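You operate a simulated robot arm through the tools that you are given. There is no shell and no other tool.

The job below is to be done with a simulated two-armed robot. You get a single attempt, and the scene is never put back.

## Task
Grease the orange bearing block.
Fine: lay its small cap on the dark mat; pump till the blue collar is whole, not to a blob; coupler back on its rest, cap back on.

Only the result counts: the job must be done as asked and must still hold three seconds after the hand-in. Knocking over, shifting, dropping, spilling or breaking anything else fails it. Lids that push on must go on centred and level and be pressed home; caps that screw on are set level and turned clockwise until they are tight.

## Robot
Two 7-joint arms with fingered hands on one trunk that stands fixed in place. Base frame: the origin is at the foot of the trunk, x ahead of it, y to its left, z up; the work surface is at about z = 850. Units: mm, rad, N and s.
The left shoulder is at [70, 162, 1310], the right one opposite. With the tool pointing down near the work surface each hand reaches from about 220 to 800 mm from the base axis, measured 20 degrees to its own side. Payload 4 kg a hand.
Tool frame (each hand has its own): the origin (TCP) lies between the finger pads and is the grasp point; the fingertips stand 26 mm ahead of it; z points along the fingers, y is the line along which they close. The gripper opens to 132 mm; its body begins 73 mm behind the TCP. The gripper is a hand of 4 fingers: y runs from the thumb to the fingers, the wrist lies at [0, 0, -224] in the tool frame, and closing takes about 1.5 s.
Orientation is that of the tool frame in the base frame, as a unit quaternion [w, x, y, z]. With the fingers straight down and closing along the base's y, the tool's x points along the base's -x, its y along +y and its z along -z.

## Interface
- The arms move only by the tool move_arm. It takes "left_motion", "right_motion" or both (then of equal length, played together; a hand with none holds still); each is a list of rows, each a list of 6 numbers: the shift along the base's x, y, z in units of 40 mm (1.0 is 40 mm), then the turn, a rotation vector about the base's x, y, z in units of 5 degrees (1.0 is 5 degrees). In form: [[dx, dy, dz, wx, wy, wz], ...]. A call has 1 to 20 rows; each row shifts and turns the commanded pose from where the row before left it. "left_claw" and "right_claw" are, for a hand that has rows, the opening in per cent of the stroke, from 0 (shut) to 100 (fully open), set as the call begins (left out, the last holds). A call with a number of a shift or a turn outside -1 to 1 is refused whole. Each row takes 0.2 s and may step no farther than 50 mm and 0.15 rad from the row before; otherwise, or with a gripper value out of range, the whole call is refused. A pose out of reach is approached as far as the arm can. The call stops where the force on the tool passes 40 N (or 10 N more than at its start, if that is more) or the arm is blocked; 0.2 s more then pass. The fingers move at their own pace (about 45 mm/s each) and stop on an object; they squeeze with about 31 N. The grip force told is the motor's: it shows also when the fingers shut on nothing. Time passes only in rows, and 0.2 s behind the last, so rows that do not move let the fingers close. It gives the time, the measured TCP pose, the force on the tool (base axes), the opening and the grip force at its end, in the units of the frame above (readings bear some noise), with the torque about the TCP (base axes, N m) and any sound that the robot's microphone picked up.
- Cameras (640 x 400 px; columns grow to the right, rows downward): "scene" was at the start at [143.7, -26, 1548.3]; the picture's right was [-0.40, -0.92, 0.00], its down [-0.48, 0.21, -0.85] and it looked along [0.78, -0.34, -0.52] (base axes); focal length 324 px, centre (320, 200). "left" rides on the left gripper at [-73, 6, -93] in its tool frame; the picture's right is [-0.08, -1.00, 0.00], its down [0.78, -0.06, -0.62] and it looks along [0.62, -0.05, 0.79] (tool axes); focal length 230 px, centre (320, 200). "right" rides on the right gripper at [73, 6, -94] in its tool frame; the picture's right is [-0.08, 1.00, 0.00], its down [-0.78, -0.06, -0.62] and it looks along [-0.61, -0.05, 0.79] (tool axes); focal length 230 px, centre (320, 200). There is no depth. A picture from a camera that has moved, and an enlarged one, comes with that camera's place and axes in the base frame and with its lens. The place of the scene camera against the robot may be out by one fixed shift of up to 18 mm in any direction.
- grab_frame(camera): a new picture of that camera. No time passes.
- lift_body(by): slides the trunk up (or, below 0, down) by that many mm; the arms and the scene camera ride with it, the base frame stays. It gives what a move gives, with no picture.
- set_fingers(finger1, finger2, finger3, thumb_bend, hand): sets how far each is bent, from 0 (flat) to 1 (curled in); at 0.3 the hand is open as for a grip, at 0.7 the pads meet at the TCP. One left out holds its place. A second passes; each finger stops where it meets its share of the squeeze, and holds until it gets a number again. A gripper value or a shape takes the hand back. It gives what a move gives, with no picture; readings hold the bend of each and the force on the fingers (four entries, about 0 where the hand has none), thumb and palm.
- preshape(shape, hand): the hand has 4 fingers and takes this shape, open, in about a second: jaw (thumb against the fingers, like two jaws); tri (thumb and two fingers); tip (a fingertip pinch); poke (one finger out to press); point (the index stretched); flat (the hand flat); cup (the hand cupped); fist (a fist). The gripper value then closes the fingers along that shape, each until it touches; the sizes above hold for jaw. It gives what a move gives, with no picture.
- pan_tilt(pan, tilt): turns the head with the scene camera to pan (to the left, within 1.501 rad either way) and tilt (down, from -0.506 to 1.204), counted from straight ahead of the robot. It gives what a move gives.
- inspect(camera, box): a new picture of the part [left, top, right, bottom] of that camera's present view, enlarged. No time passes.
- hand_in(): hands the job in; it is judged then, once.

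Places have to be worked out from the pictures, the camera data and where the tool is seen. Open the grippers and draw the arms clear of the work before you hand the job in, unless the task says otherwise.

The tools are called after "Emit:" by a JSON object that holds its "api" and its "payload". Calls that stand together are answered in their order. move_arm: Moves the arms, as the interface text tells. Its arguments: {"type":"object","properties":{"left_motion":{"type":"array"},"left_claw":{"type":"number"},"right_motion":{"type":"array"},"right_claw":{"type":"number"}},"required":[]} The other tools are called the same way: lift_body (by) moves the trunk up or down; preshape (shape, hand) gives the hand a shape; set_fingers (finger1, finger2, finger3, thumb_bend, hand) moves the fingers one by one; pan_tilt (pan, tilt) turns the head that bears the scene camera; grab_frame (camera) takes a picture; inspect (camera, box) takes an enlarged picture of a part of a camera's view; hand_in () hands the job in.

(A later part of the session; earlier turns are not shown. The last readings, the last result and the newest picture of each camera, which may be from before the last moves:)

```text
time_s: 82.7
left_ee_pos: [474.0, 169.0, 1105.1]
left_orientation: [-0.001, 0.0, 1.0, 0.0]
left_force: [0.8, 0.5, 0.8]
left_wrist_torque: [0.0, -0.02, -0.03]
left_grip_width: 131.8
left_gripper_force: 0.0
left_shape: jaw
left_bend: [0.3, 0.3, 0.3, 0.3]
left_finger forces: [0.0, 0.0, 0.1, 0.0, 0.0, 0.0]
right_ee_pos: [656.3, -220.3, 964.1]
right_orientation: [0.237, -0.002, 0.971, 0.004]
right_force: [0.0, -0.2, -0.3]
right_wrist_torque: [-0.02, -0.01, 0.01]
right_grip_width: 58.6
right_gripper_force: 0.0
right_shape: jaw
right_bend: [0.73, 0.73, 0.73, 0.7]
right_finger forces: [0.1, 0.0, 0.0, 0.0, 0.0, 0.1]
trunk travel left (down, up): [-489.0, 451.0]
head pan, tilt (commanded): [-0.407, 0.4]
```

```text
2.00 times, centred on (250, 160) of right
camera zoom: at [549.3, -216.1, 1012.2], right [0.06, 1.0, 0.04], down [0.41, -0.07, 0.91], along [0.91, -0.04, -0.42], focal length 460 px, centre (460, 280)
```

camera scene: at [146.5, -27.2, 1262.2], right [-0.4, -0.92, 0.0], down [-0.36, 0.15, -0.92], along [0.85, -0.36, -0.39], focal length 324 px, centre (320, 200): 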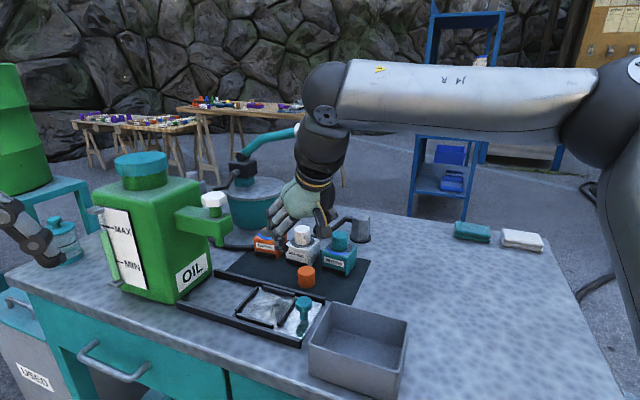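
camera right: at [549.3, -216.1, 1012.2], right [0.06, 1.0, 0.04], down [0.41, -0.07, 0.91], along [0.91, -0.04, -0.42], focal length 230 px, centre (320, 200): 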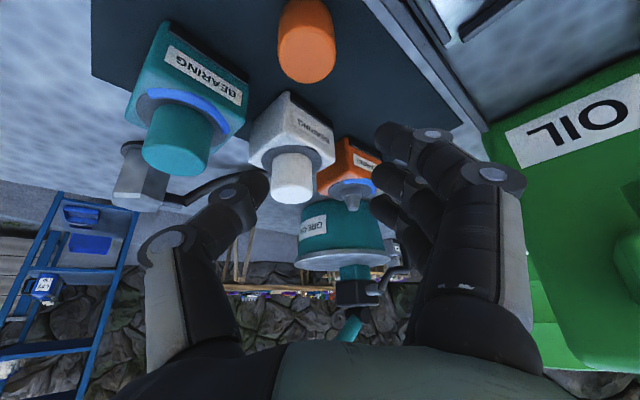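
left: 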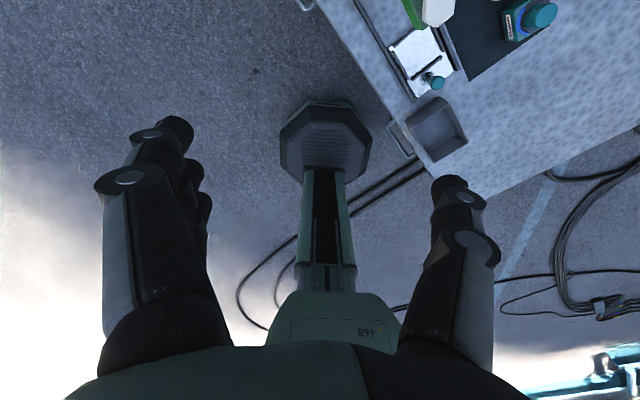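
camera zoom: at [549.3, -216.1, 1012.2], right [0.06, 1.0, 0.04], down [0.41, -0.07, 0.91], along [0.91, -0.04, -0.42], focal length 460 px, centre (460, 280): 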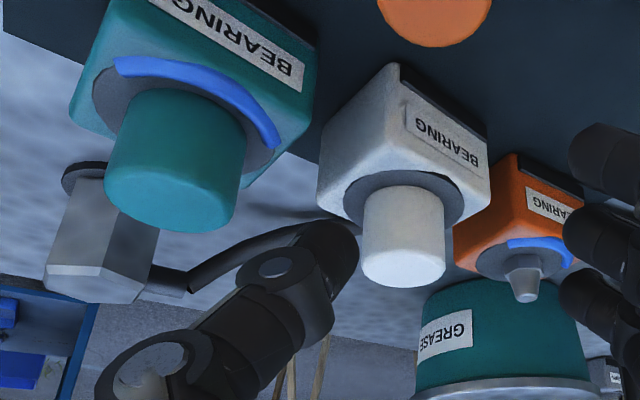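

The coupler's top centre is at (759.5, -420.5, 905) with the hose leaving toward the left-rear. I will approach with the hand turned about 50 degrees left so that the hose passes between thumb and fingers. First I swing the hand around, high above the blocks.

Emit:
{"api": "move_arm", "payload": {"right_motion": [[0, -0.4, 0.6, 0, 0, 1], [0, -0.6, 0.4, 0, 0, 1], [0, -0.6, 0.1, 0, 0, 1], [0.1, -0.6, 0, 0, 0, 1], [0.1, -0.6, 0, 0, 0, 1], [0.1, -0.6, 0, 0, 0, 1], [0.1, -0.6, 0, 0, 0, 1], [0.1, -0.6, 0, 0, 0, 1], [0.1, -0.6, 0, 0, 0, 1], [0.1, -0.4, 0, 0, 0, 1], [0, 0, 0, 0.766, -0.643, 0], [0, 0, 0, 0.766, -0.643, 0], [0, 0, 0, 0.383, -0.321, 0], [0, 0, 0, 0, 0, 0]], "right_claw": 75}}

Emit:
{"api": "grab_frame", "payload": {"camera": "right"}}

Emit:
{"api": "grab_frame", "payload": {"camera": "scene"}}

```text
time_s: 85.7
left_ee_pos: [473.1, 169.0, 1104.9]
left_orientation: [0.0, 0.0, 1.0, 0.0]
left_force: [0.0, 0.0, 0.1]
left_wrist_torque: [-0.01, -0.03, 0.04]
left_grip_width: 131.9
left_gripper_force: 0.1
left_shape: jaw
left_bend: [0.3, 0.3, 0.3, 0.3]
left_finger forces: [0.0, 0.1, 0.1, 0.1, 0.0, 0.1]
right_ee_pos: [679.1, -441.7, 1005.6]
right_orientation: [0.307, -0.399, 0.851, 0.148]
right_force: [-0.7, 0.0, 0.2]
right_wrist_torque: [-0.01, 0.05, 0.0]
right_grip_width: 98.7
right_gripper_force: 0.1
right_shape: jaw
right_bend: [0.64, 0.64, 0.64, 0.6]
right_finger forces: [0.0, 0.0, 0.0, 0.0, 0.1, 0.1]
right hand out of reach, approached as far as the arm can: row 10
trunk travel left (down, up): [-489.0, 451.0]
head pan, tilt (commanded): [-0.407, 0.4]
```

```text
taken
camera right: at [601.7, -527.8, 1030.6], right [-0.73, 0.68, 0.06], down [0.18, 0.12, 0.98], along [0.66, 0.72, -0.21], focal length 230 px, centre (320, 200)
```

right: 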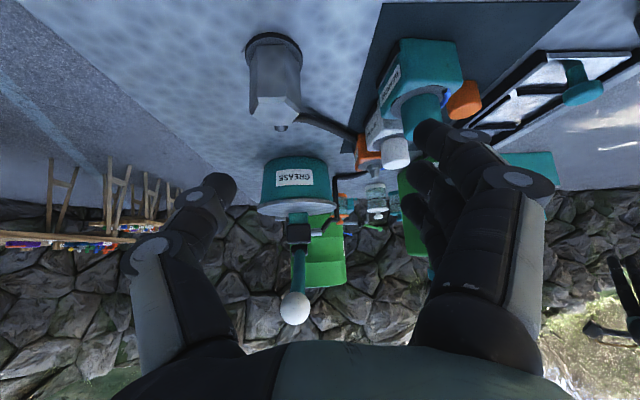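

```text
taken
camera scene: at [146.3, -27.0, 1262.2], right [-0.4, -0.92, 0.0], down [-0.36, 0.15, -0.92], along [0.85, -0.36, -0.39], focal length 324 px, centre (320, 200)
```

scene: 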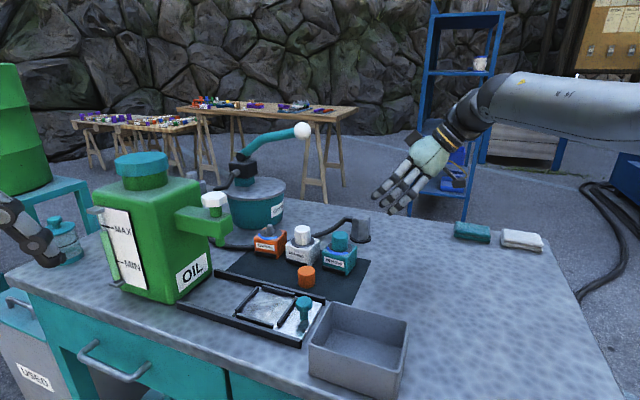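

I enlarge the coupler to see how the hose leaves it.

Emit:
{"api": "inspect", "payload": {"camera": "right", "box": [210, 20, 370, 150]}}

Emit:
{"api": "inspect", "payload": {"camera": "scene", "box": [310, 190, 400, 260]}}

```text
3.08 times, centred on (290, 85) of right
camera zoom: at [601.7, -527.8, 1030.6], right [-0.73, 0.68, 0.06], down [0.18, 0.12, 0.98], along [0.66, 0.72, -0.21], focal length 708 px, centre (412, 554)
```

zoom: 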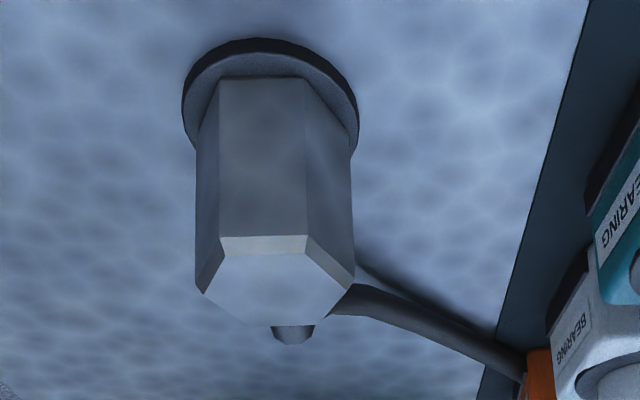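

```text
5.71 times, centred on (355, 225) of scene
camera zoom: at [146.3, -27.0, 1262.2], right [-0.4, -0.92, 0.0], down [-0.36, 0.15, -0.92], along [0.85, -0.36, -0.39], focal length 1850 px, centre (120, 57)
```

zoom: 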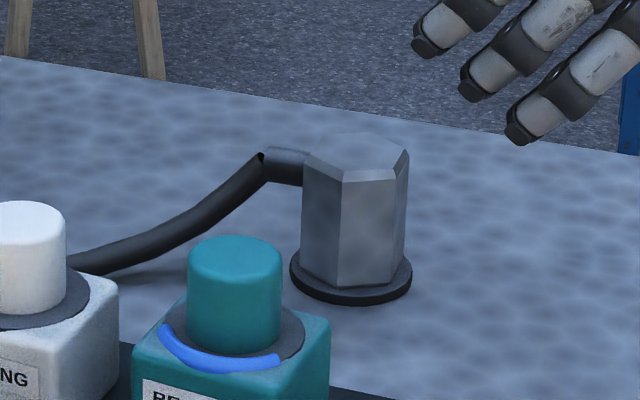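

The hose fitting points along my heading, between thumb and fingers, as intended. I move above the coupler with finger 3 held open so it will not touch the fitting.

Emit:
{"api": "move_arm", "payload": {"right_motion": [[0.66, 0.14, -0.3, 0, 0, 0], [0.66, 0.14, -0.3, 0, 0, 0], [0.66, 0.14, -0.3, 0, 0, 0], [0, 0, 0, 0, 0, 0]]}}

Emit:
{"api": "set_fingers", "payload": {"hand": "right", "finger3": 0.3}}

Emit:
{"api": "grab_frame", "payload": {"camera": "right"}}

Emit:
{"api": "inspect", "payload": {"camera": "scene", "box": [270, 150, 430, 270]}}

```text
time_s: 86.7
left_ee_pos: [471.9, 168.4, 1105.3]
left_orientation: [0.0, 0.001, 1.0, 0.0]
left_force: [0.7, -1.3, -0.3]
left_wrist_torque: [0.01, 0.0, 0.0]
left_grip_width: 131.6
left_gripper_force: 0.1
left_shape: jaw
left_bend: [0.3, 0.3, 0.3, 0.3]
left_finger forces: [0.0, 0.0, 0.1, 0.0, 0.0, 0.0]
right_ee_pos: [758.9, -424.2, 971.3]
right_orientation: [0.308, -0.398, 0.851, 0.148]
right_force: [0.0, 0.1, -0.2]
right_wrist_torque: [-0.01, 0.01, -0.03]
right_grip_width: 98.6
right_gripper_force: 0.1
right_shape: jaw
right_bend: [0.64, 0.64, 0.64, 0.6]
right_finger forces: [0.0, 0.0, 0.0, 0.0, 0.0, 0.0]
trunk travel left (down, up): [-489.0, 451.0]
head pan, tilt (commanded): [-0.407, 0.4]
```

```text
time_s: 87.7
left_ee_pos: [472.6, 169.9, 1104.5]
left_orientation: [-0.001, 0.0, 1.0, 0.0]
left_force: [0.3, 0.4, 0.4]
left_wrist_torque: [-0.02, -0.02, 0.01]
left_grip_width: 131.6
left_gripper_force: 0.1
left_shape: jaw
left_bend: [0.3, 0.3, 0.3, 0.3]
left_finger forces: [0.0, 0.0, 0.0, 0.0, 0.0, 0.0]
right_ee_pos: [758.6, -425.2, 970.0]
right_orientation: [0.308, -0.399, 0.851, 0.149]
right_force: [-0.3, -0.1, -0.1]
right_wrist_torque: [-0.03, -0.01, 0.0]
right_grip_width: 103.1
right_gripper_force: 0.2
right_shape: fingers
right_bend: [0.64, 0.64, 0.3, 0.6]
right_finger forces: [0.0, 0.0, 0.0, 0.0, 0.0, 0.0]
trunk travel left (down, up): [-489.0, 451.0]
head pan, tilt (commanded): [-0.407, 0.4]
```

```text
taken
camera right: at [680.9, -511.5, 994.7], right [-0.73, 0.68, 0.06], down [0.18, 0.12, 0.98], along [0.66, 0.72, -0.21], focal length 230 px, centre (320, 200)
```

right: 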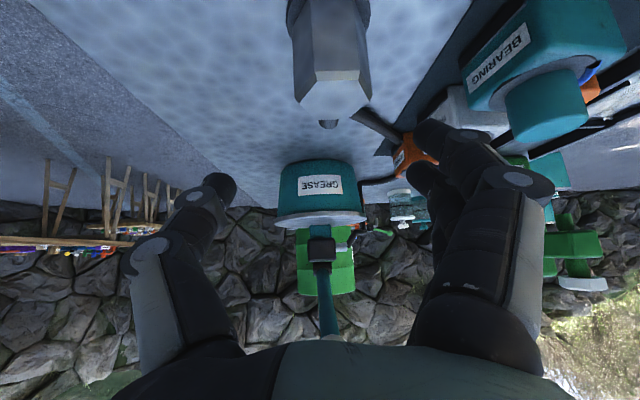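

```text
3.33 times, centred on (350, 210) of scene
camera zoom: at [146.2, -27.1, 1262.2], right [-0.4, -0.92, 0.0], down [-0.36, 0.15, -0.92], along [0.85, -0.36, -0.39], focal length 1079 px, centre (220, 167)
```

zoom: 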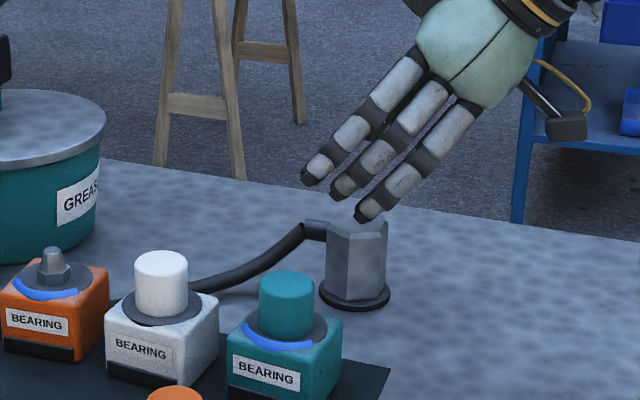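

The closer view puts the coupler at about (752.5, -416). I correct sideways, go down 40 mm and check again.

Emit:
{"api": "move_arm", "payload": {"right_motion": [[-0.09, 0.06, -0.3, 0, 0, 0], [-0.09, 0.06, -0.4, 0, 0, 0], [0, 0, -0.3, 0, 0, 0], [0, 0, 0, 0, 0, 0]]}}

Emit:
{"api": "grab_frame", "payload": {"camera": "right"}}

Emit:
{"api": "inspect", "payload": {"camera": "scene", "box": [270, 150, 430, 270]}}

```text
time_s: 88.7
left_ee_pos: [472.7, 169.1, 1104.8]
left_orientation: [0.0, 0.0, 1.0, 0.0]
left_force: [-0.8, 0.5, 0.6]
left_wrist_torque: [0.0, 0.01, -0.02]
left_grip_width: 131.8
left_gripper_force: 0.0
left_shape: jaw
left_bend: [0.3, 0.3, 0.3, 0.3]
left_finger forces: [0.0, 0.1, 0.0, 0.0, 0.1, 0.0]
right_ee_pos: [751.6, -421.4, 929.5]
right_orientation: [0.308, -0.398, 0.851, 0.148]
right_force: [0.0, -0.1, 0.2]
right_wrist_torque: [0.01, 0.01, 0.0]
right_grip_width: 103.5
right_gripper_force: 0.1
right_shape: fingers
right_bend: [0.64, 0.64, 0.3, 0.6]
right_finger forces: [0.0, 0.0, 0.1, 0.0, 0.0, 0.0]
trunk travel left (down, up): [-489.0, 451.0]
head pan, tilt (commanded): [-0.407, 0.4]
```

```text
taken
camera right: at [673.5, -506.8, 954.7], right [-0.73, 0.68, 0.06], down [0.18, 0.12, 0.98], along [0.66, 0.72, -0.21], focal length 230 px, centre (320, 200)
```

right: 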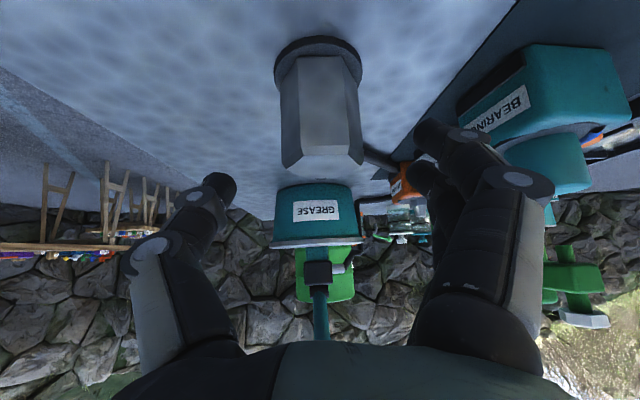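

```text
3.33 times, centred on (350, 210) of scene
camera zoom: at [146.1, -27.0, 1262.3], right [-0.4, -0.92, 0.0], down [-0.36, 0.15, -0.92], along [0.85, -0.36, -0.39], focal length 1079 px, centre (220, 167)
```

zoom: 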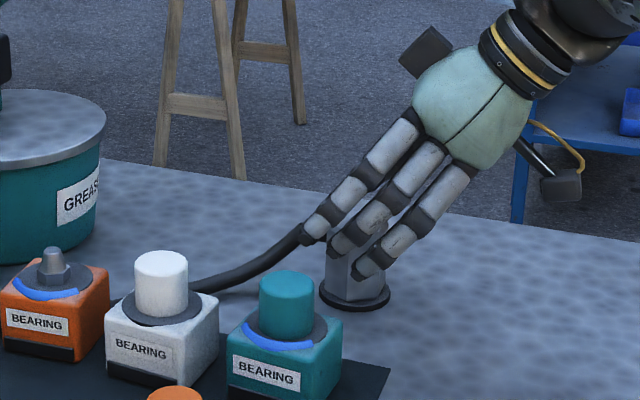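

Centred well. I descend to z about 903.

Emit:
{"api": "move_arm", "payload": {"right_motion": [[0, 0, -0.35, 0, 0, 0], [0, 0, -0.3, 0, 0, 0], [0, 0, 0, 0, 0, 0]]}}

Emit:
{"api": "grab_frame", "payload": {"camera": "right"}}

Emit:
{"api": "inspect", "payload": {"camera": "scene", "box": [270, 150, 430, 270]}}

```text
time_s: 89.5
left_ee_pos: [472.8, 168.4, 1105.4]
left_orientation: [0.0, -0.001, 1.0, 0.0]
left_force: [-0.5, -0.2, -0.1]
left_wrist_torque: [0.01, -0.02, -0.01]
left_grip_width: 131.9
left_gripper_force: 0.0
left_shape: jaw
left_bend: [0.3, 0.3, 0.3, 0.3]
left_finger forces: [0.0, 0.1, 0.0, 0.1, 0.0, 0.1]
right_ee_pos: [751.6, -420.4, 903.3]
right_orientation: [0.308, -0.398, 0.851, 0.148]
right_force: [-0.4, 0.4, 0.0]
right_wrist_torque: [-0.02, 0.01, 0.01]
right_grip_width: 103.4
right_gripper_force: 0.0
right_shape: fingers
right_bend: [0.64, 0.64, 0.3, 0.6]
right_finger forces: [0.1, 0.0, 0.0, 0.0, 0.0, 0.0]
trunk travel left (down, up): [-489.0, 451.0]
head pan, tilt (commanded): [-0.407, 0.4]
```

```text
taken
camera right: at [673.5, -506.3, 928.2], right [-0.73, 0.68, 0.06], down [0.18, 0.12, 0.98], along [0.66, 0.72, -0.21], focal length 230 px, centre (320, 200)
```

right: 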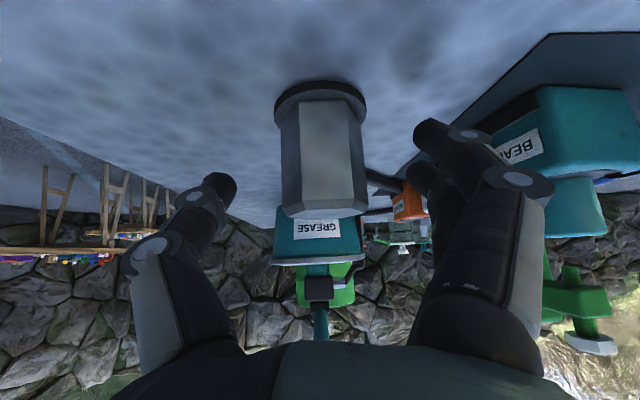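

```text
3.33 times, centred on (350, 210) of scene
camera zoom: at [146.2, -27.0, 1262.2], right [-0.4, -0.92, 0.0], down [-0.36, 0.15, -0.92], along [0.85, -0.36, -0.39], focal length 1079 px, centre (220, 167)
```

zoom: 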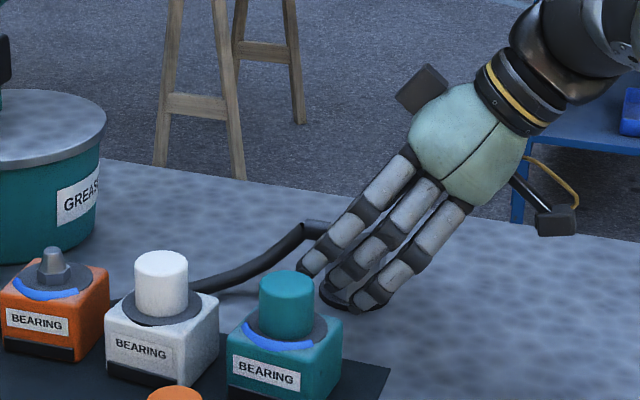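

Everything lines up. I close fingers 1, 2 and the thumb on the coupler.

Emit:
{"api": "set_fingers", "payload": {"hand": "right", "finger1": 0.8, "finger2": 0.8, "thumb_bend": 0.78}}

Emit:
{"api": "grab_frame", "payload": {"camera": "right"}}

Emit:
{"api": "inspect", "payload": {"camera": "scene", "box": [270, 150, 430, 270]}}

```text
time_s: 90.5
left_ee_pos: [474.2, 169.5, 1104.8]
left_orientation: [0.0, 0.0, 1.0, -0.001]
left_force: [-0.2, 0.1, 0.7]
left_wrist_torque: [0.0, -0.03, -0.02]
left_grip_width: 131.7
left_gripper_force: 0.1
left_shape: jaw
left_bend: [0.3, 0.3, 0.3, 0.3]
left_finger forces: [0.0, 0.1, 0.1, 0.0, 0.1, 0.0]
right_ee_pos: [751.2, -420.3, 904.6]
right_orientation: [0.307, -0.399, 0.851, 0.148]
right_force: [0.5, 0.1, 0.4]
right_wrist_torque: [-0.03, 0.04, 0.02]
right_grip_width: 38.2
right_gripper_force: 23.9
right_shape: fingers
right_bend: [0.73, 0.72, 0.3, 0.66]
right_finger forces: [12.9, 9.8, 0.1, 0.0, 24.1, 0.1]
trunk travel left (down, up): [-489.0, 451.0]
head pan, tilt (commanded): [-0.407, 0.4]
```

```text
taken
camera right: at [673.6, -506.5, 928.2], right [-0.73, 0.68, 0.06], down [0.18, 0.12, 0.98], along [0.66, 0.72, -0.21], focal length 230 px, centre (320, 200)
```

right: 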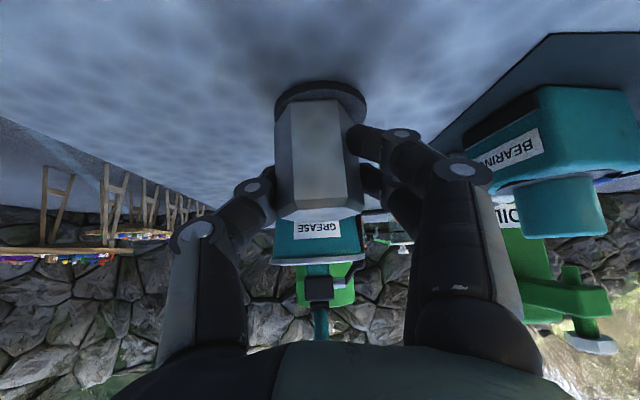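

```text
3.33 times, centred on (350, 210) of scene
camera zoom: at [146.3, -27.2, 1262.2], right [-0.4, -0.92, 0.0], down [-0.36, 0.15, -0.92], along [0.85, -0.36, -0.39], focal length 1079 px, centre (220, 167)
```

zoom: 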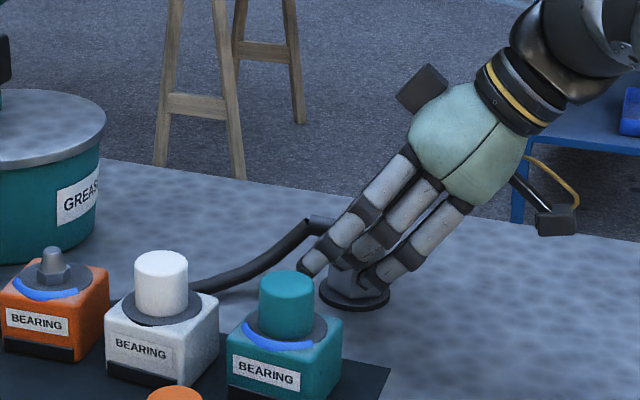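

A firm grip (24 N) with the coupler barely moved. I lift gently and watch the force.

Emit:
{"api": "move_arm", "payload": {"right_motion": [[0, 0, 0.1, 0, 0, 0], [0, 0, 0.1, 0, 0, 0], [0, 0, 0, 0, 0, 0]]}}

Emit:
{"api": "grab_frame", "payload": {"camera": "right"}}

```text
time_s: 91.3
left_ee_pos: [474.2, 168.1, 1104.9]
left_orientation: [0.0, 0.0, 1.0, 0.0]
left_force: [0.0, 0.2, -0.4]
left_wrist_torque: [0.0, 0.0, -0.01]
left_grip_width: 131.7
left_gripper_force: 0.1
left_shape: jaw
left_bend: [0.3, 0.3, 0.3, 0.3]
left_finger forces: [0.1, 0.1, 0.0, 0.0, 0.0, 0.1]
right_ee_pos: [750.9, -420.7, 912.0]
right_orientation: [0.307, -0.399, 0.851, 0.148]
right_force: [-0.6, -0.4, -1.4]
right_wrist_torque: [-0.01, 0.01, -0.01]
right_grip_width: 37.9
right_gripper_force: 22.7
right_shape: fingers
right_bend: [0.73, 0.72, 0.3, 0.66]
right_finger forces: [12.6, 9.6, 0.0, 0.1, 23.4, 0.1]
trunk travel left (down, up): [-489.0, 451.0]
head pan, tilt (commanded): [-0.407, 0.4]
```

```text
taken
camera right: at [673.8, -506.8, 936.2], right [-0.73, 0.68, 0.06], down [0.19, 0.12, 0.98], along [0.66, 0.72, -0.21], focal length 230 px, centre (320, 200)
```

right: 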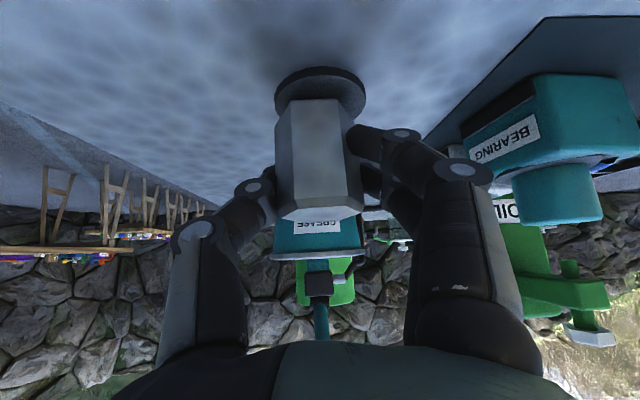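

The coupler comes up freely with the hand. I raise it above cap height and carry it toward the orange block in stages.

Emit:
{"api": "move_arm", "payload": {"right_motion": [[0, 0, 0.9, 0, 0, 0], [0, 0, 0.95, 0, 0, 0], [0.05, 0.4, 0.1, 0, 0, 0], [0.05, 0.8, 0, 0, 0, 0], [0.05, 0.8, 0, 0, 0, 0], [0.05, 0.8, 0, 0, 0, 0], [0, 0, 0, 0, 0, 0]]}}

Emit:
{"api": "grab_frame", "payload": {"camera": "right"}}

Emit:
{"api": "grab_frame", "payload": {"camera": "scene"}}

```text
time_s: 92.9
left_ee_pos: [474.7, 169.2, 1105.0]
left_orientation: [0.0, 0.0, 1.0, 0.001]
left_force: [0.1, -1.2, 0.2]
left_wrist_torque: [-0.01, -0.02, 0.01]
left_grip_width: 131.7
left_gripper_force: 0.0
left_shape: jaw
left_bend: [0.3, 0.3, 0.3, 0.3]
left_finger forces: [0.0, 0.0, 0.0, 0.0, 0.0, 0.0]
right_ee_pos: [759.2, -306.9, 988.7]
right_orientation: [0.308, -0.398, 0.851, 0.148]
right_force: [-0.3, -0.2, -1.0]
right_wrist_torque: [0.0, 0.0, -0.03]
right_grip_width: 37.9
right_gripper_force: 22.4
right_shape: fingers
right_bend: [0.73, 0.72, 0.3, 0.66]
right_finger forces: [12.5, 9.6, 0.1, 0.1, 23.3, 0.0]
trunk travel left (down, up): [-489.0, 451.0]
head pan, tilt (commanded): [-0.407, 0.4]
```

```text
taken
camera right: at [681.1, -394.8, 1013.5], right [-0.73, 0.68, 0.06], down [0.18, 0.12, 0.98], along [0.66, 0.72, -0.21], focal length 230 px, centre (320, 200)
```

right: 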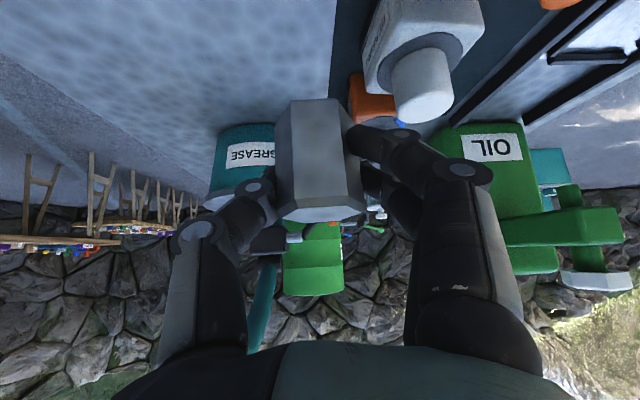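

```text
taken
camera scene: at [146.3, -27.8, 1262.2], right [-0.4, -0.92, 0.0], down [-0.36, 0.15, -0.92], along [0.85, -0.36, -0.39], focal length 324 px, centre (320, 200)
```

scene: 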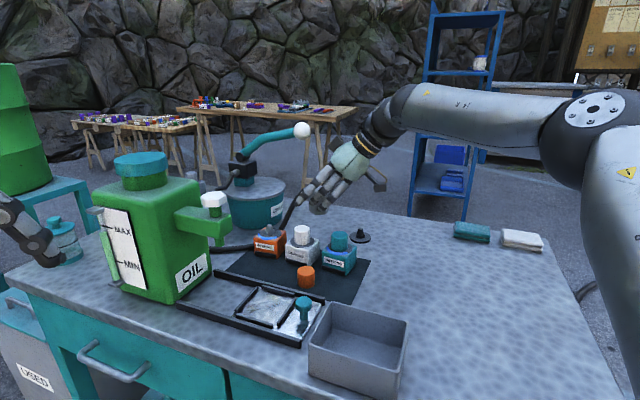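

Good; the hose follows. I continue to just short of the nipple.

Emit:
{"api": "move_arm", "payload": {"right_motion": [[0.2, 0.8, 0, 0, 0, 0], [0.15, 0.8, 0, 0, 0, 0], [0, 0, 0, 0, 0, 0]]}}

Emit:
{"api": "grab_frame", "payload": {"camera": "right"}}

Emit:
{"api": "inspect", "payload": {"camera": "scene", "box": [230, 150, 390, 270]}}

```text
time_s: 93.7
left_ee_pos: [474.9, 168.1, 1105.4]
left_orientation: [-0.001, 0.0, 1.0, 0.0]
left_force: [0.4, -0.2, 0.1]
left_wrist_torque: [0.0, -0.03, 0.03]
left_grip_width: 132.1
left_gripper_force: 0.1
left_shape: jaw
left_bend: [0.3, 0.3, 0.3, 0.3]
left_finger forces: [0.1, 0.0, 0.0, 0.0, 0.0, 0.0]
right_ee_pos: [761.1, -277.1, 986.1]
right_orientation: [0.306, -0.399, 0.851, 0.148]
right_force: [-0.6, 0.3, -1.3]
right_wrist_torque: [-0.05, 0.02, -0.01]
right_grip_width: 38.2
right_gripper_force: 22.9
right_shape: fingers
right_bend: [0.73, 0.72, 0.3, 0.66]
right_finger forces: [12.4, 9.7, 0.0, 0.0, 23.2, 0.1]
right hand out of reach, approached as far as the arm can: row 1, 2
trunk travel left (down, up): [-489.0, 451.0]
head pan, tilt (commanded): [-0.407, 0.4]
```

```text
taken
camera right: at [683.5, -363.1, 1011.0], right [-0.73, 0.68, 0.06], down [0.19, 0.12, 0.98], along [0.66, 0.72, -0.21], focal length 230 px, centre (320, 200)
```

right: 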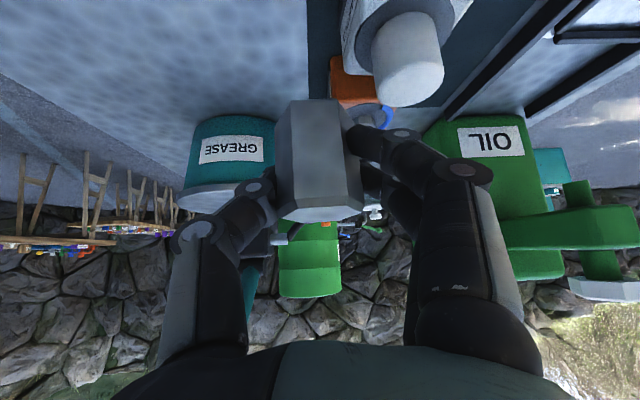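

```text
3.33 times, centred on (310, 210) of scene
camera zoom: at [146.8, -26.9, 1262.1], right [-0.4, -0.92, 0.0], down [-0.36, 0.15, -0.92], along [0.85, -0.36, -0.39], focal length 1079 px, centre (353, 167)
```

zoom: 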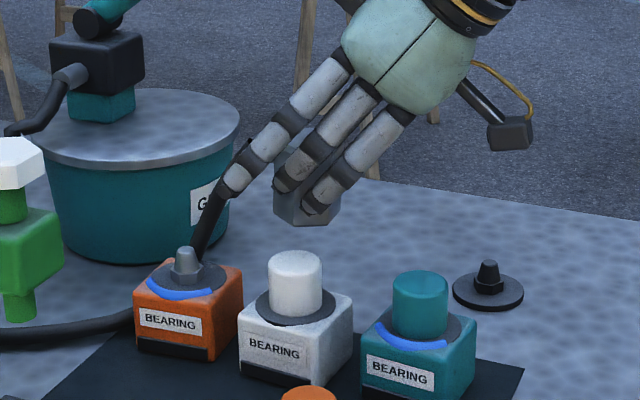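

The arm is slow here near its joint limit but still progressing. I continue in smaller steps.

Emit:
{"api": "move_arm", "payload": {"right_motion": [[0.08, 0.25, 0.03, 0, 0, 0], [0.08, 0.25, 0, 0, 0, 0], [0.08, 0.25, 0, 0, 0, 0], [0, 0, 0, 0, 0, 0]]}}

```text
time_s: 94.7
left_ee_pos: [473.2, 168.7, 1104.6]
left_orientation: [-0.001, 0.0, 1.0, 0.0]
left_force: [0.6, -0.2, -0.1]
left_wrist_torque: [0.0, -0.01, -0.04]
left_grip_width: 132.0
left_gripper_force: 0.1
left_shape: jaw
left_bend: [0.3, 0.3, 0.3, 0.3]
left_finger forces: [0.0, 0.0, 0.0, 0.0, 0.0, 0.1]
right_ee_pos: [760.8, -258.7, 985.7]
right_orientation: [0.308, -0.399, 0.851, 0.148]
right_force: [0.5, -0.4, -1.9]
right_wrist_torque: [0.01, 0.02, 0.01]
right_grip_width: 37.7
right_gripper_force: 22.5
right_shape: fingers
right_bend: [0.73, 0.72, 0.3, 0.66]
right_finger forces: [12.3, 9.7, 0.0, 0.0, 23.1, 0.0]
right hand out of reach, approached as far as the arm can: row 1, 3
trunk travel left (down, up): [-489.0, 451.0]
head pan, tilt (commanded): [-0.407, 0.4]
```

The limit may come from the hand's turn, since at 25 degrees the same spot was reachable. I turn the hand back to the right by 20 degrees while carrying on leftward.

Emit:
{"api": "move_arm", "payload": {"right_motion": [[0, 0, 0, 0, 0, -1], [0, 0, 0, 0, 0, -1], [0, 0.1, 0, 0, 0, -1], [0, 0.2, 0, 0, 0, -1], [0.1, 0.25, 0.0, 0, 0, 0], [0.1, 0.25, 0, 0, 0, 0], [0, 0, 0, 0, 0, 0]]}}

Emit:
{"api": "grab_frame", "payload": {"camera": "right"}}

Emit:
{"api": "grab_frame", "payload": {"camera": "scene"}}

```text
time_s: 96.3
left_ee_pos: [472.6, 169.3, 1105.1]
left_orientation: [0.0, -0.001, 1.0, 0.0]
left_force: [-0.9, -0.5, -0.2]
left_wrist_torque: [-0.01, 0.01, -0.01]
left_grip_width: 131.8
left_gripper_force: 0.0
left_shape: jaw
left_bend: [0.3, 0.3, 0.3, 0.3]
left_finger forces: [0.0, 0.0, 0.0, 0.0, 0.1, 0.0]
right_ee_pos: [769.9, -227.3, 985.0]
right_orientation: [0.329, -0.245, 0.907, 0.093]
right_force: [0.0, -0.3, -1.8]
right_wrist_torque: [-0.01, 0.02, 0.01]
right_grip_width: 38.0
right_gripper_force: 23.1
right_shape: fingers
right_bend: [0.73, 0.72, 0.3, 0.66]
right_finger forces: [12.3, 9.7, 0.1, 0.0, 23.1, 0.0]
trunk travel left (down, up): [-489.0, 451.0]
head pan, tilt (commanded): [-0.407, 0.4]
```

```text
taken
camera right: at [668.0, -281.1, 1009.3], right [-0.45, 0.89, 0.06], down [0.21, 0.05, 0.98], along [0.87, 0.45, -0.21], focal length 230 px, centre (320, 200)
```

right: 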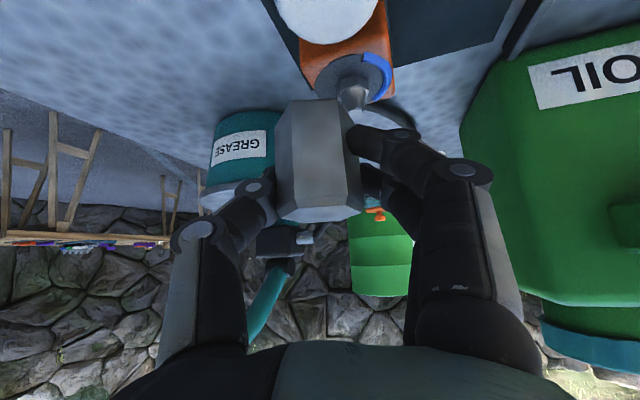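

```text
taken
camera scene: at [146.2, -27.2, 1262.2], right [-0.4, -0.92, 0.0], down [-0.36, 0.15, -0.92], along [0.85, -0.36, -0.39], focal length 324 px, centre (320, 200)
```

scene: 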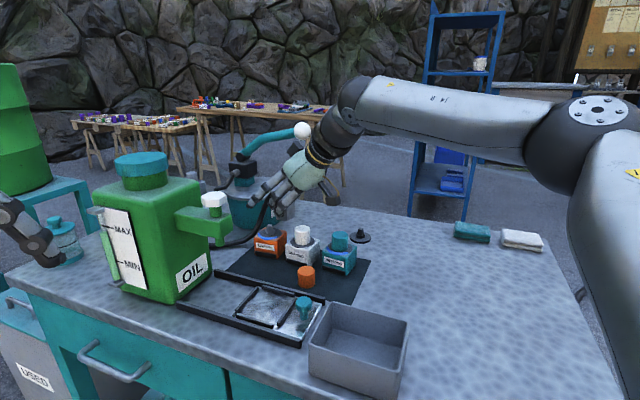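

That freed it: (770, -227, 985) with no limit. I enlarge both views to line up the coupler with the nipple.

Emit:
{"api": "inspect", "payload": {"camera": "right", "box": [260, 40, 420, 230]}}

Emit:
{"api": "inspect", "payload": {"camera": "scene", "box": [220, 160, 340, 250]}}

```text
2.11 times, centred on (340, 135) of right
camera zoom: at [668.0, -281.1, 1009.3], right [-0.45, 0.89, 0.06], down [0.21, 0.05, 0.98], along [0.87, 0.45, -0.21], focal length 484 px, centre (278, 337)
```

zoom: 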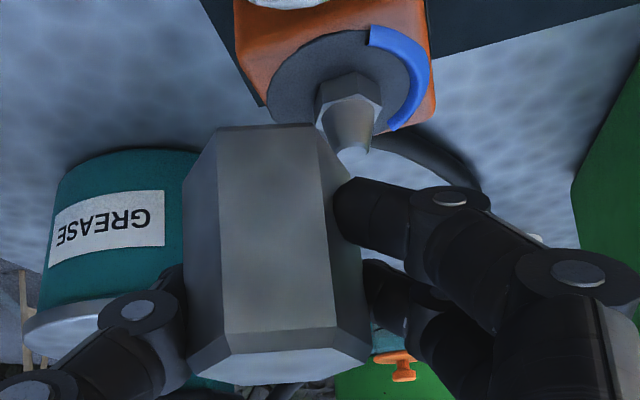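

```text
4.44 times, centred on (280, 205) of scene
camera zoom: at [146.2, -27.2, 1262.2], right [-0.4, -0.92, 0.0], down [-0.36, 0.15, -0.92], along [0.85, -0.36, -0.39], focal length 1439 px, centre (498, 178)
```

zoom: 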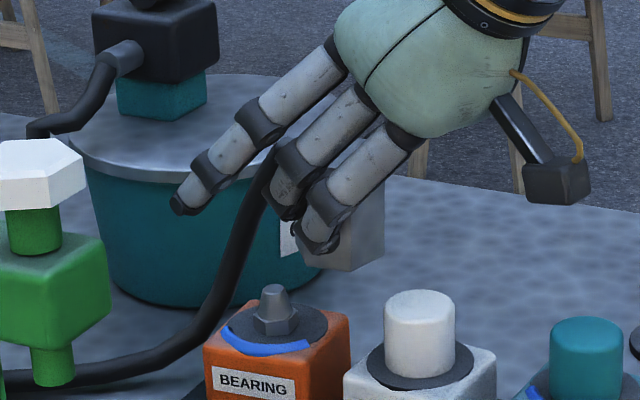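

From both views I need to move about (+5, +34) to bring the coupler over the nipple. I do that at this height and check alignment in both cameras.

Emit:
{"api": "move_arm", "payload": {"right_motion": [[0.04, 0.28, 0, 0, 0, 0], [0.04, 0.28, 0, 0, 0, 0], [0.04, 0.28, 0, 0, 0, 0], [0, 0, 0, 0, 0, 0]]}}

Emit:
{"api": "inspect", "payload": {"camera": "right", "box": [240, 20, 400, 230]}}

Emit:
{"api": "inspect", "payload": {"camera": "scene", "box": [220, 160, 340, 250]}}

```text
time_s: 97.3
left_ee_pos: [474.0, 169.2, 1104.7]
left_orientation: [-0.002, 0.0, 1.0, 0.0]
left_force: [0.3, 0.7, 0.7]
left_wrist_torque: [0.01, 0.02, -0.01]
left_grip_width: 131.9
left_gripper_force: 0.0
left_shape: jaw
left_bend: [0.3, 0.3, 0.3, 0.3]
left_finger forces: [0.1, 0.0, 0.1, 0.1, 0.0, 0.1]
right_ee_pos: [771.0, -197.1, 982.2]
right_orientation: [0.328, -0.245, 0.908, 0.093]
right_force: [0.8, 0.6, -1.7]
right_wrist_torque: [0.01, 0.0, 0.0]
right_grip_width: 38.0
right_gripper_force: 22.9
right_shape: fingers
right_bend: [0.73, 0.72, 0.3, 0.66]
right_finger forces: [12.4, 9.8, 0.0, 0.0, 23.0, 0.1]
right hand out of reach, approached as far as the arm can: row 3
trunk travel left (down, up): [-489.0, 451.0]
head pan, tilt (commanded): [-0.407, 0.4]
```

```text
1.90 times, centred on (320, 125) of right
camera zoom: at [668.8, -251.3, 1006.2], right [-0.45, 0.89, 0.06], down [0.21, 0.05, 0.98], along [0.87, 0.45, -0.21], focal length 438 px, centre (320, 343)
```

zoom: 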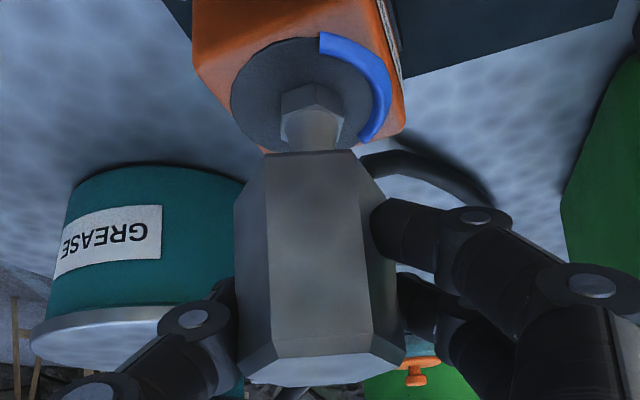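

```text
4.44 times, centred on (280, 205) of scene
camera zoom: at [146.6, -27.2, 1262.2], right [-0.4, -0.92, 0.0], down [-0.36, 0.15, -0.92], along [0.85, -0.36, -0.39], focal length 1439 px, centre (498, 178)
```

zoom: 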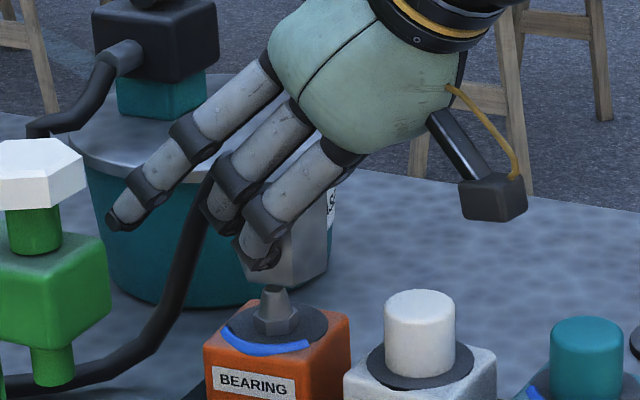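

Laterally aligned in the hand view. I zoom in the head view to check the other direction.

Emit:
{"api": "inspect", "payload": {"camera": "scene", "box": [255, 195, 315, 240]}}

Emit:
{"api": "inspect", "payload": {"camera": "right", "box": [270, 30, 370, 130]}}

```text
8.89 times, centred on (285, 218) of scene
camera zoom: at [146.6, -27.2, 1262.2], right [-0.4, -0.92, 0.0], down [-0.36, 0.15, -0.92], along [0.85, -0.36, -0.39], focal length 2878 px, centre (631, 44)
```

zoom: 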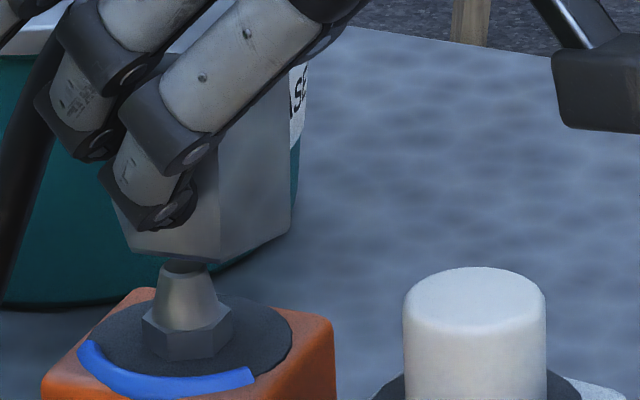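

```text
4.00 times, centred on (320, 80) of right
camera zoom: at [668.8, -251.3, 1006.2], right [-0.45, 0.89, 0.06], down [0.21, 0.05, 0.98], along [0.87, 0.45, -0.21], focal length 920 px, centre (320, 680)
```

zoom: 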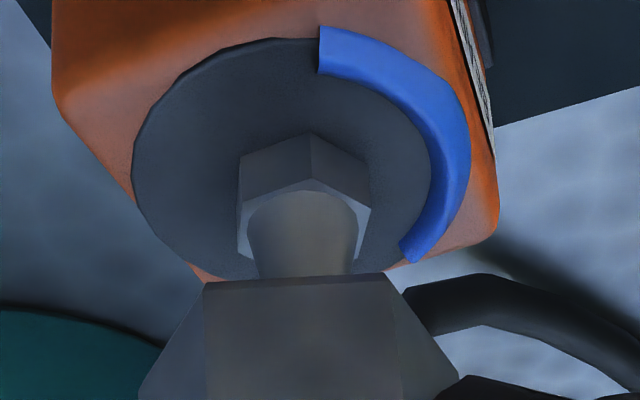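

The head view shows the coupler still about 6 mm short along the heading. I make that correction while lowering slightly.

Emit:
{"api": "move_arm", "payload": {"right_motion": [[0.05, 0.06, -0.05, 0, 0, 0], [0.05, 0.06, -0.05, 0, 0, 0], [0, 0, 0, 0, 0, 0]]}}

Emit:
{"api": "inspect", "payload": {"camera": "scene", "box": [255, 195, 315, 240]}}

Emit:
{"api": "inspect", "payload": {"camera": "right", "box": [270, 30, 370, 130]}}

```text
time_s: 98.1
left_ee_pos: [474.9, 169.2, 1105.4]
left_orientation: [-0.001, 0.0, 1.0, 0.0]
left_force: [0.7, 0.3, -0.2]
left_wrist_torque: [-0.01, 0.0, 0.0]
left_grip_width: 131.8
left_gripper_force: 0.0
left_shape: jaw
left_bend: [0.3, 0.3, 0.3, 0.3]
left_finger forces: [0.0, 0.1, 0.0, 0.0, 0.1, 0.1]
right_ee_pos: [773.1, -194.8, 979.9]
right_orientation: [0.329, -0.245, 0.907, 0.093]
right_force: [-0.1, -0.3, -1.2]
right_wrist_torque: [0.03, 0.0, 0.02]
right_grip_width: 37.5
right_gripper_force: 22.2
right_shape: fingers
right_bend: [0.73, 0.72, 0.3, 0.66]
right_finger forces: [12.4, 9.6, 0.1, 0.0, 23.0, 0.1]
right hand out of reach, approached as far as the arm can: row 2
trunk travel left (down, up): [-489.0, 451.0]
head pan, tilt (commanded): [-0.407, 0.4]
```

```text
8.89 times, centred on (285, 218) of scene
camera zoom: at [146.6, -27.1, 1262.2], right [-0.4, -0.92, 0.0], down [-0.36, 0.15, -0.92], along [0.85, -0.36, -0.39], focal length 2878 px, centre (631, 44)
```

zoom: 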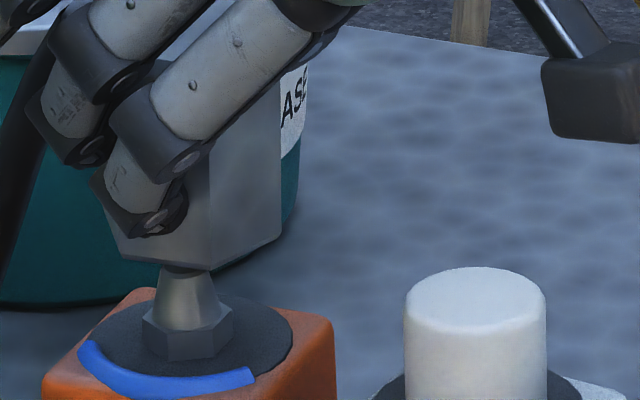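

```text
4.00 times, centred on (320, 80) of right
camera zoom: at [669.9, -249.3, 1003.9], right [-0.45, 0.89, 0.06], down [0.21, 0.04, 0.98], along [0.87, 0.45, -0.21], focal length 920 px, centre (320, 680)
```

zoom: 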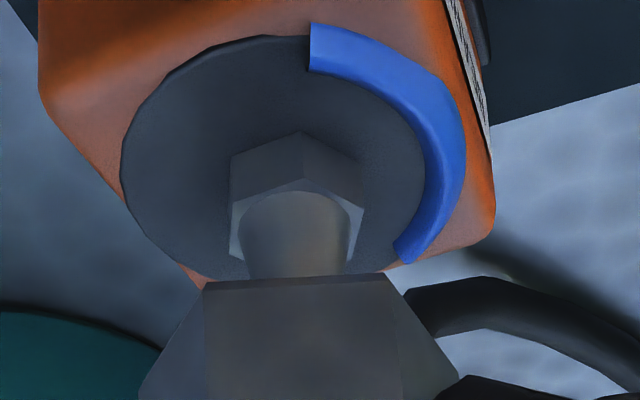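

Still about 3-4 mm short. I repeat the correction in small steps.

Emit:
{"api": "move_arm", "payload": {"right_motion": [[0.05, 0.05, -0.03, 0, 0, 0], [0.05, 0.05, -0.03, 0, 0, 0], [0, 0, 0, 0, 0, 0]]}}

Emit:
{"api": "inspect", "payload": {"camera": "scene", "box": [255, 195, 315, 240]}}

Emit:
{"api": "inspect", "payload": {"camera": "right", "box": [240, 30, 400, 230]}}

```text
time_s: 98.9
left_ee_pos: [473.6, 168.5, 1104.4]
left_orientation: [0.0, 0.0, 1.0, -0.001]
left_force: [-0.2, 0.0, -0.7]
left_wrist_torque: [0.03, -0.01, 0.0]
left_grip_width: 131.9
left_gripper_force: 0.1
left_shape: jaw
left_bend: [0.3, 0.3, 0.3, 0.3]
left_finger forces: [0.0, 0.0, 0.0, 0.0, 0.1, 0.0]
right_ee_pos: [771.0, -195.8, 975.0]
right_orientation: [0.328, -0.245, 0.908, 0.092]
right_force: [-0.6, -0.8, -1.1]
right_wrist_torque: [-0.01, -0.03, -0.03]
right_grip_width: 37.8
right_gripper_force: 22.7
right_shape: fingers
right_bend: [0.73, 0.72, 0.3, 0.66]
right_finger forces: [12.6, 9.7, 0.0, 0.0, 23.0, 0.1]
right hand out of reach, approached as far as the arm can: row 2
trunk travel left (down, up): [-489.0, 451.0]
head pan, tilt (commanded): [-0.407, 0.4]
```

```text
8.89 times, centred on (285, 218) of scene
camera zoom: at [146.4, -27.0, 1262.2], right [-0.4, -0.92, 0.0], down [-0.36, 0.15, -0.92], along [0.85, -0.36, -0.39], focal length 2878 px, centre (631, 44)
```

zoom: 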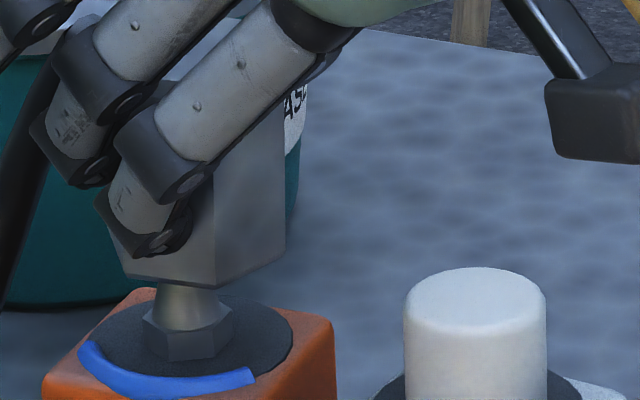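

```text
2.00 times, centred on (320, 130) of right
camera zoom: at [669.0, -249.6, 999.4], right [-0.45, 0.89, 0.06], down [0.21, 0.05, 0.98], along [0.87, 0.45, -0.21], focal length 460 px, centre (320, 340)
```

zoom: 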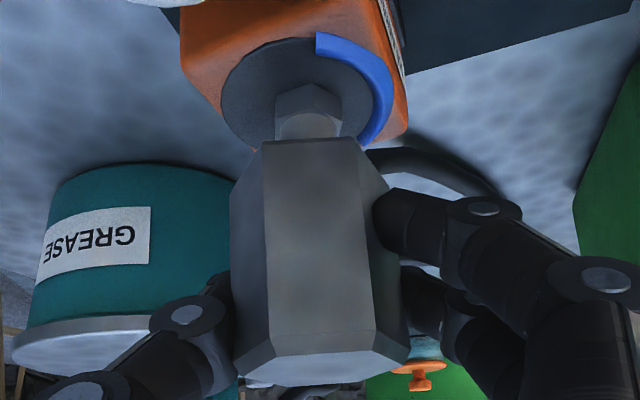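

The arm stalls just short here because of its own joint limit. Raising the trunk 60 mm and lowering the hand again shortens the reach needed, so I do that.

Emit:
{"api": "lift_body", "payload": {"by": 60}}

Emit:
{"api": "move_arm", "payload": {"right_motion": [[0, 0, -0.4, 0, 0, 0], [0, 0, -0.4, 0, 0, 0], [0.05, 0.03, -0.35, 0, 0, 0], [0.05, 0.04, -0.15, 0, 0, 0], [0, 0, 0, 0, 0, 0]]}}

```text
time_s: 99.9
left_ee_pos: [473.0, 169.5, 1165.9]
left_orientation: [0.0, 0.0, 1.0, 0.0]
left_force: [-0.9, -0.9, -0.3]
left_wrist_torque: [-0.02, 0.0, -0.02]
left_grip_width: 131.9
left_gripper_force: 0.0
left_shape: jaw
left_bend: [0.3, 0.3, 0.3, 0.3]
left_finger forces: [0.0, 0.0, 0.1, 0.1, 0.0, 0.1]
right_ee_pos: [771.7, -193.1, 1034.7]
right_orientation: [0.328, -0.245, 0.908, 0.093]
right_force: [0.8, -0.2, -2.3]
right_wrist_torque: [0.01, 0.03, 0.01]
right_grip_width: 37.7
right_gripper_force: 22.5
right_shape: fingers
right_bend: [0.73, 0.72, 0.3, 0.66]
right_finger forces: [12.6, 9.7, 0.0, 0.0, 22.9, 0.0]
trunk travel left (down, up): [-549.0, 391.0]
head pan, tilt (commanded): [-0.407, 0.4]
```

```text
time_s: 101.1
left_ee_pos: [474.8, 169.1, 1165.4]
left_orientation: [0.0, 0.0, 1.0, 0.0]
left_force: [-0.5, 1.0, -0.8]
left_wrist_torque: [-0.01, 0.02, -0.01]
left_grip_width: 131.6
left_gripper_force: 0.0
left_shape: jaw
left_bend: [0.3, 0.3, 0.3, 0.3]
left_finger forces: [0.1, 0.0, 0.0, 0.0, 0.1, 0.0]
right_ee_pos: [774.5, -193.2, 983.2]
right_orientation: [0.328, -0.246, 0.908, 0.093]
right_force: [0.7, 1.1, -1.1]
right_wrist_torque: [-0.03, -0.03, -0.03]
right_grip_width: 37.5
right_gripper_force: 22.3
right_shape: fingers
right_bend: [0.73, 0.72, 0.3, 0.66]
right_finger forces: [12.6, 9.6, 0.0, 0.0, 23.0, 0.0]
trunk travel left (down, up): [-549.0, 391.0]
head pan, tilt (commanded): [-0.407, 0.4]
```

No limit now: (774.5, -193, 983). I check alignment again in both views.

Emit:
{"api": "grab_frame", "payload": {"camera": "scene"}}

Emit:
{"api": "inspect", "payload": {"camera": "right", "box": [240, 30, 400, 230]}}

```text
taken
camera scene: at [146.5, -27.2, 1322.2], right [-0.4, -0.92, 0.0], down [-0.36, 0.15, -0.92], along [0.85, -0.36, -0.39], focal length 324 px, centre (320, 200)
```

scene: 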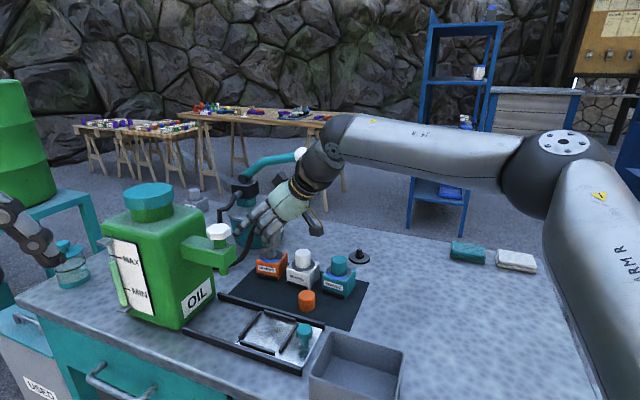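

```text
2.00 times, centred on (320, 130) of right
camera zoom: at [672.7, -247.4, 1007.7], right [-0.45, 0.89, 0.06], down [0.21, 0.05, 0.98], along [0.87, 0.45, -0.21], focal length 460 px, centre (320, 340)
```

zoom: 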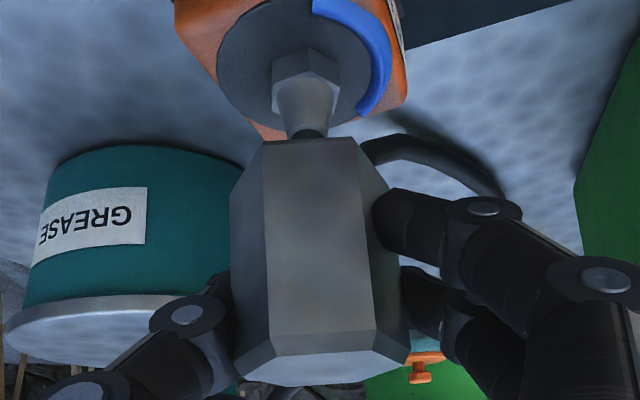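

Emit:
{"api": "inspect", "payload": {"camera": "scene", "box": [250, 220, 310, 265]}}

Emit:
{"api": "inspect", "payload": {"camera": "right", "box": [270, 30, 370, 130]}}

```text
8.89 times, centred on (280, 242) of scene
camera zoom: at [146.5, -27.2, 1322.2], right [-0.4, -0.92, 0.0], down [-0.36, 0.15, -0.92], along [0.85, -0.36, -0.39], focal length 2878 px, centre (676, -178)
```

zoom: 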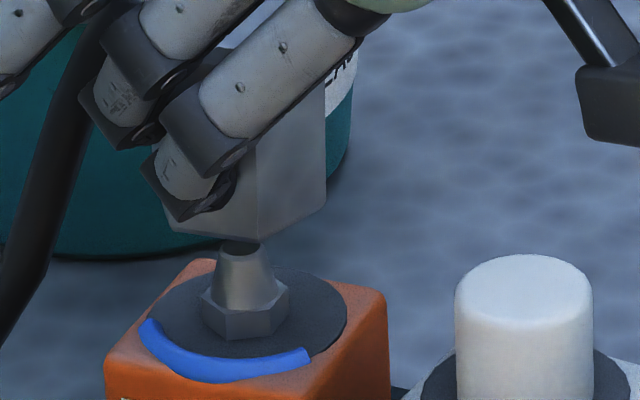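

```text
4.00 times, centred on (320, 80) of right
camera zoom: at [672.7, -247.4, 1007.7], right [-0.45, 0.89, 0.06], down [0.21, 0.05, 0.98], along [0.87, 0.45, -0.21], focal length 920 px, centre (320, 680)
```

zoom: 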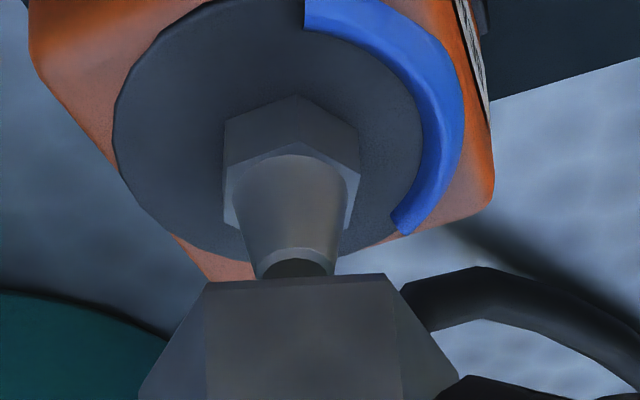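

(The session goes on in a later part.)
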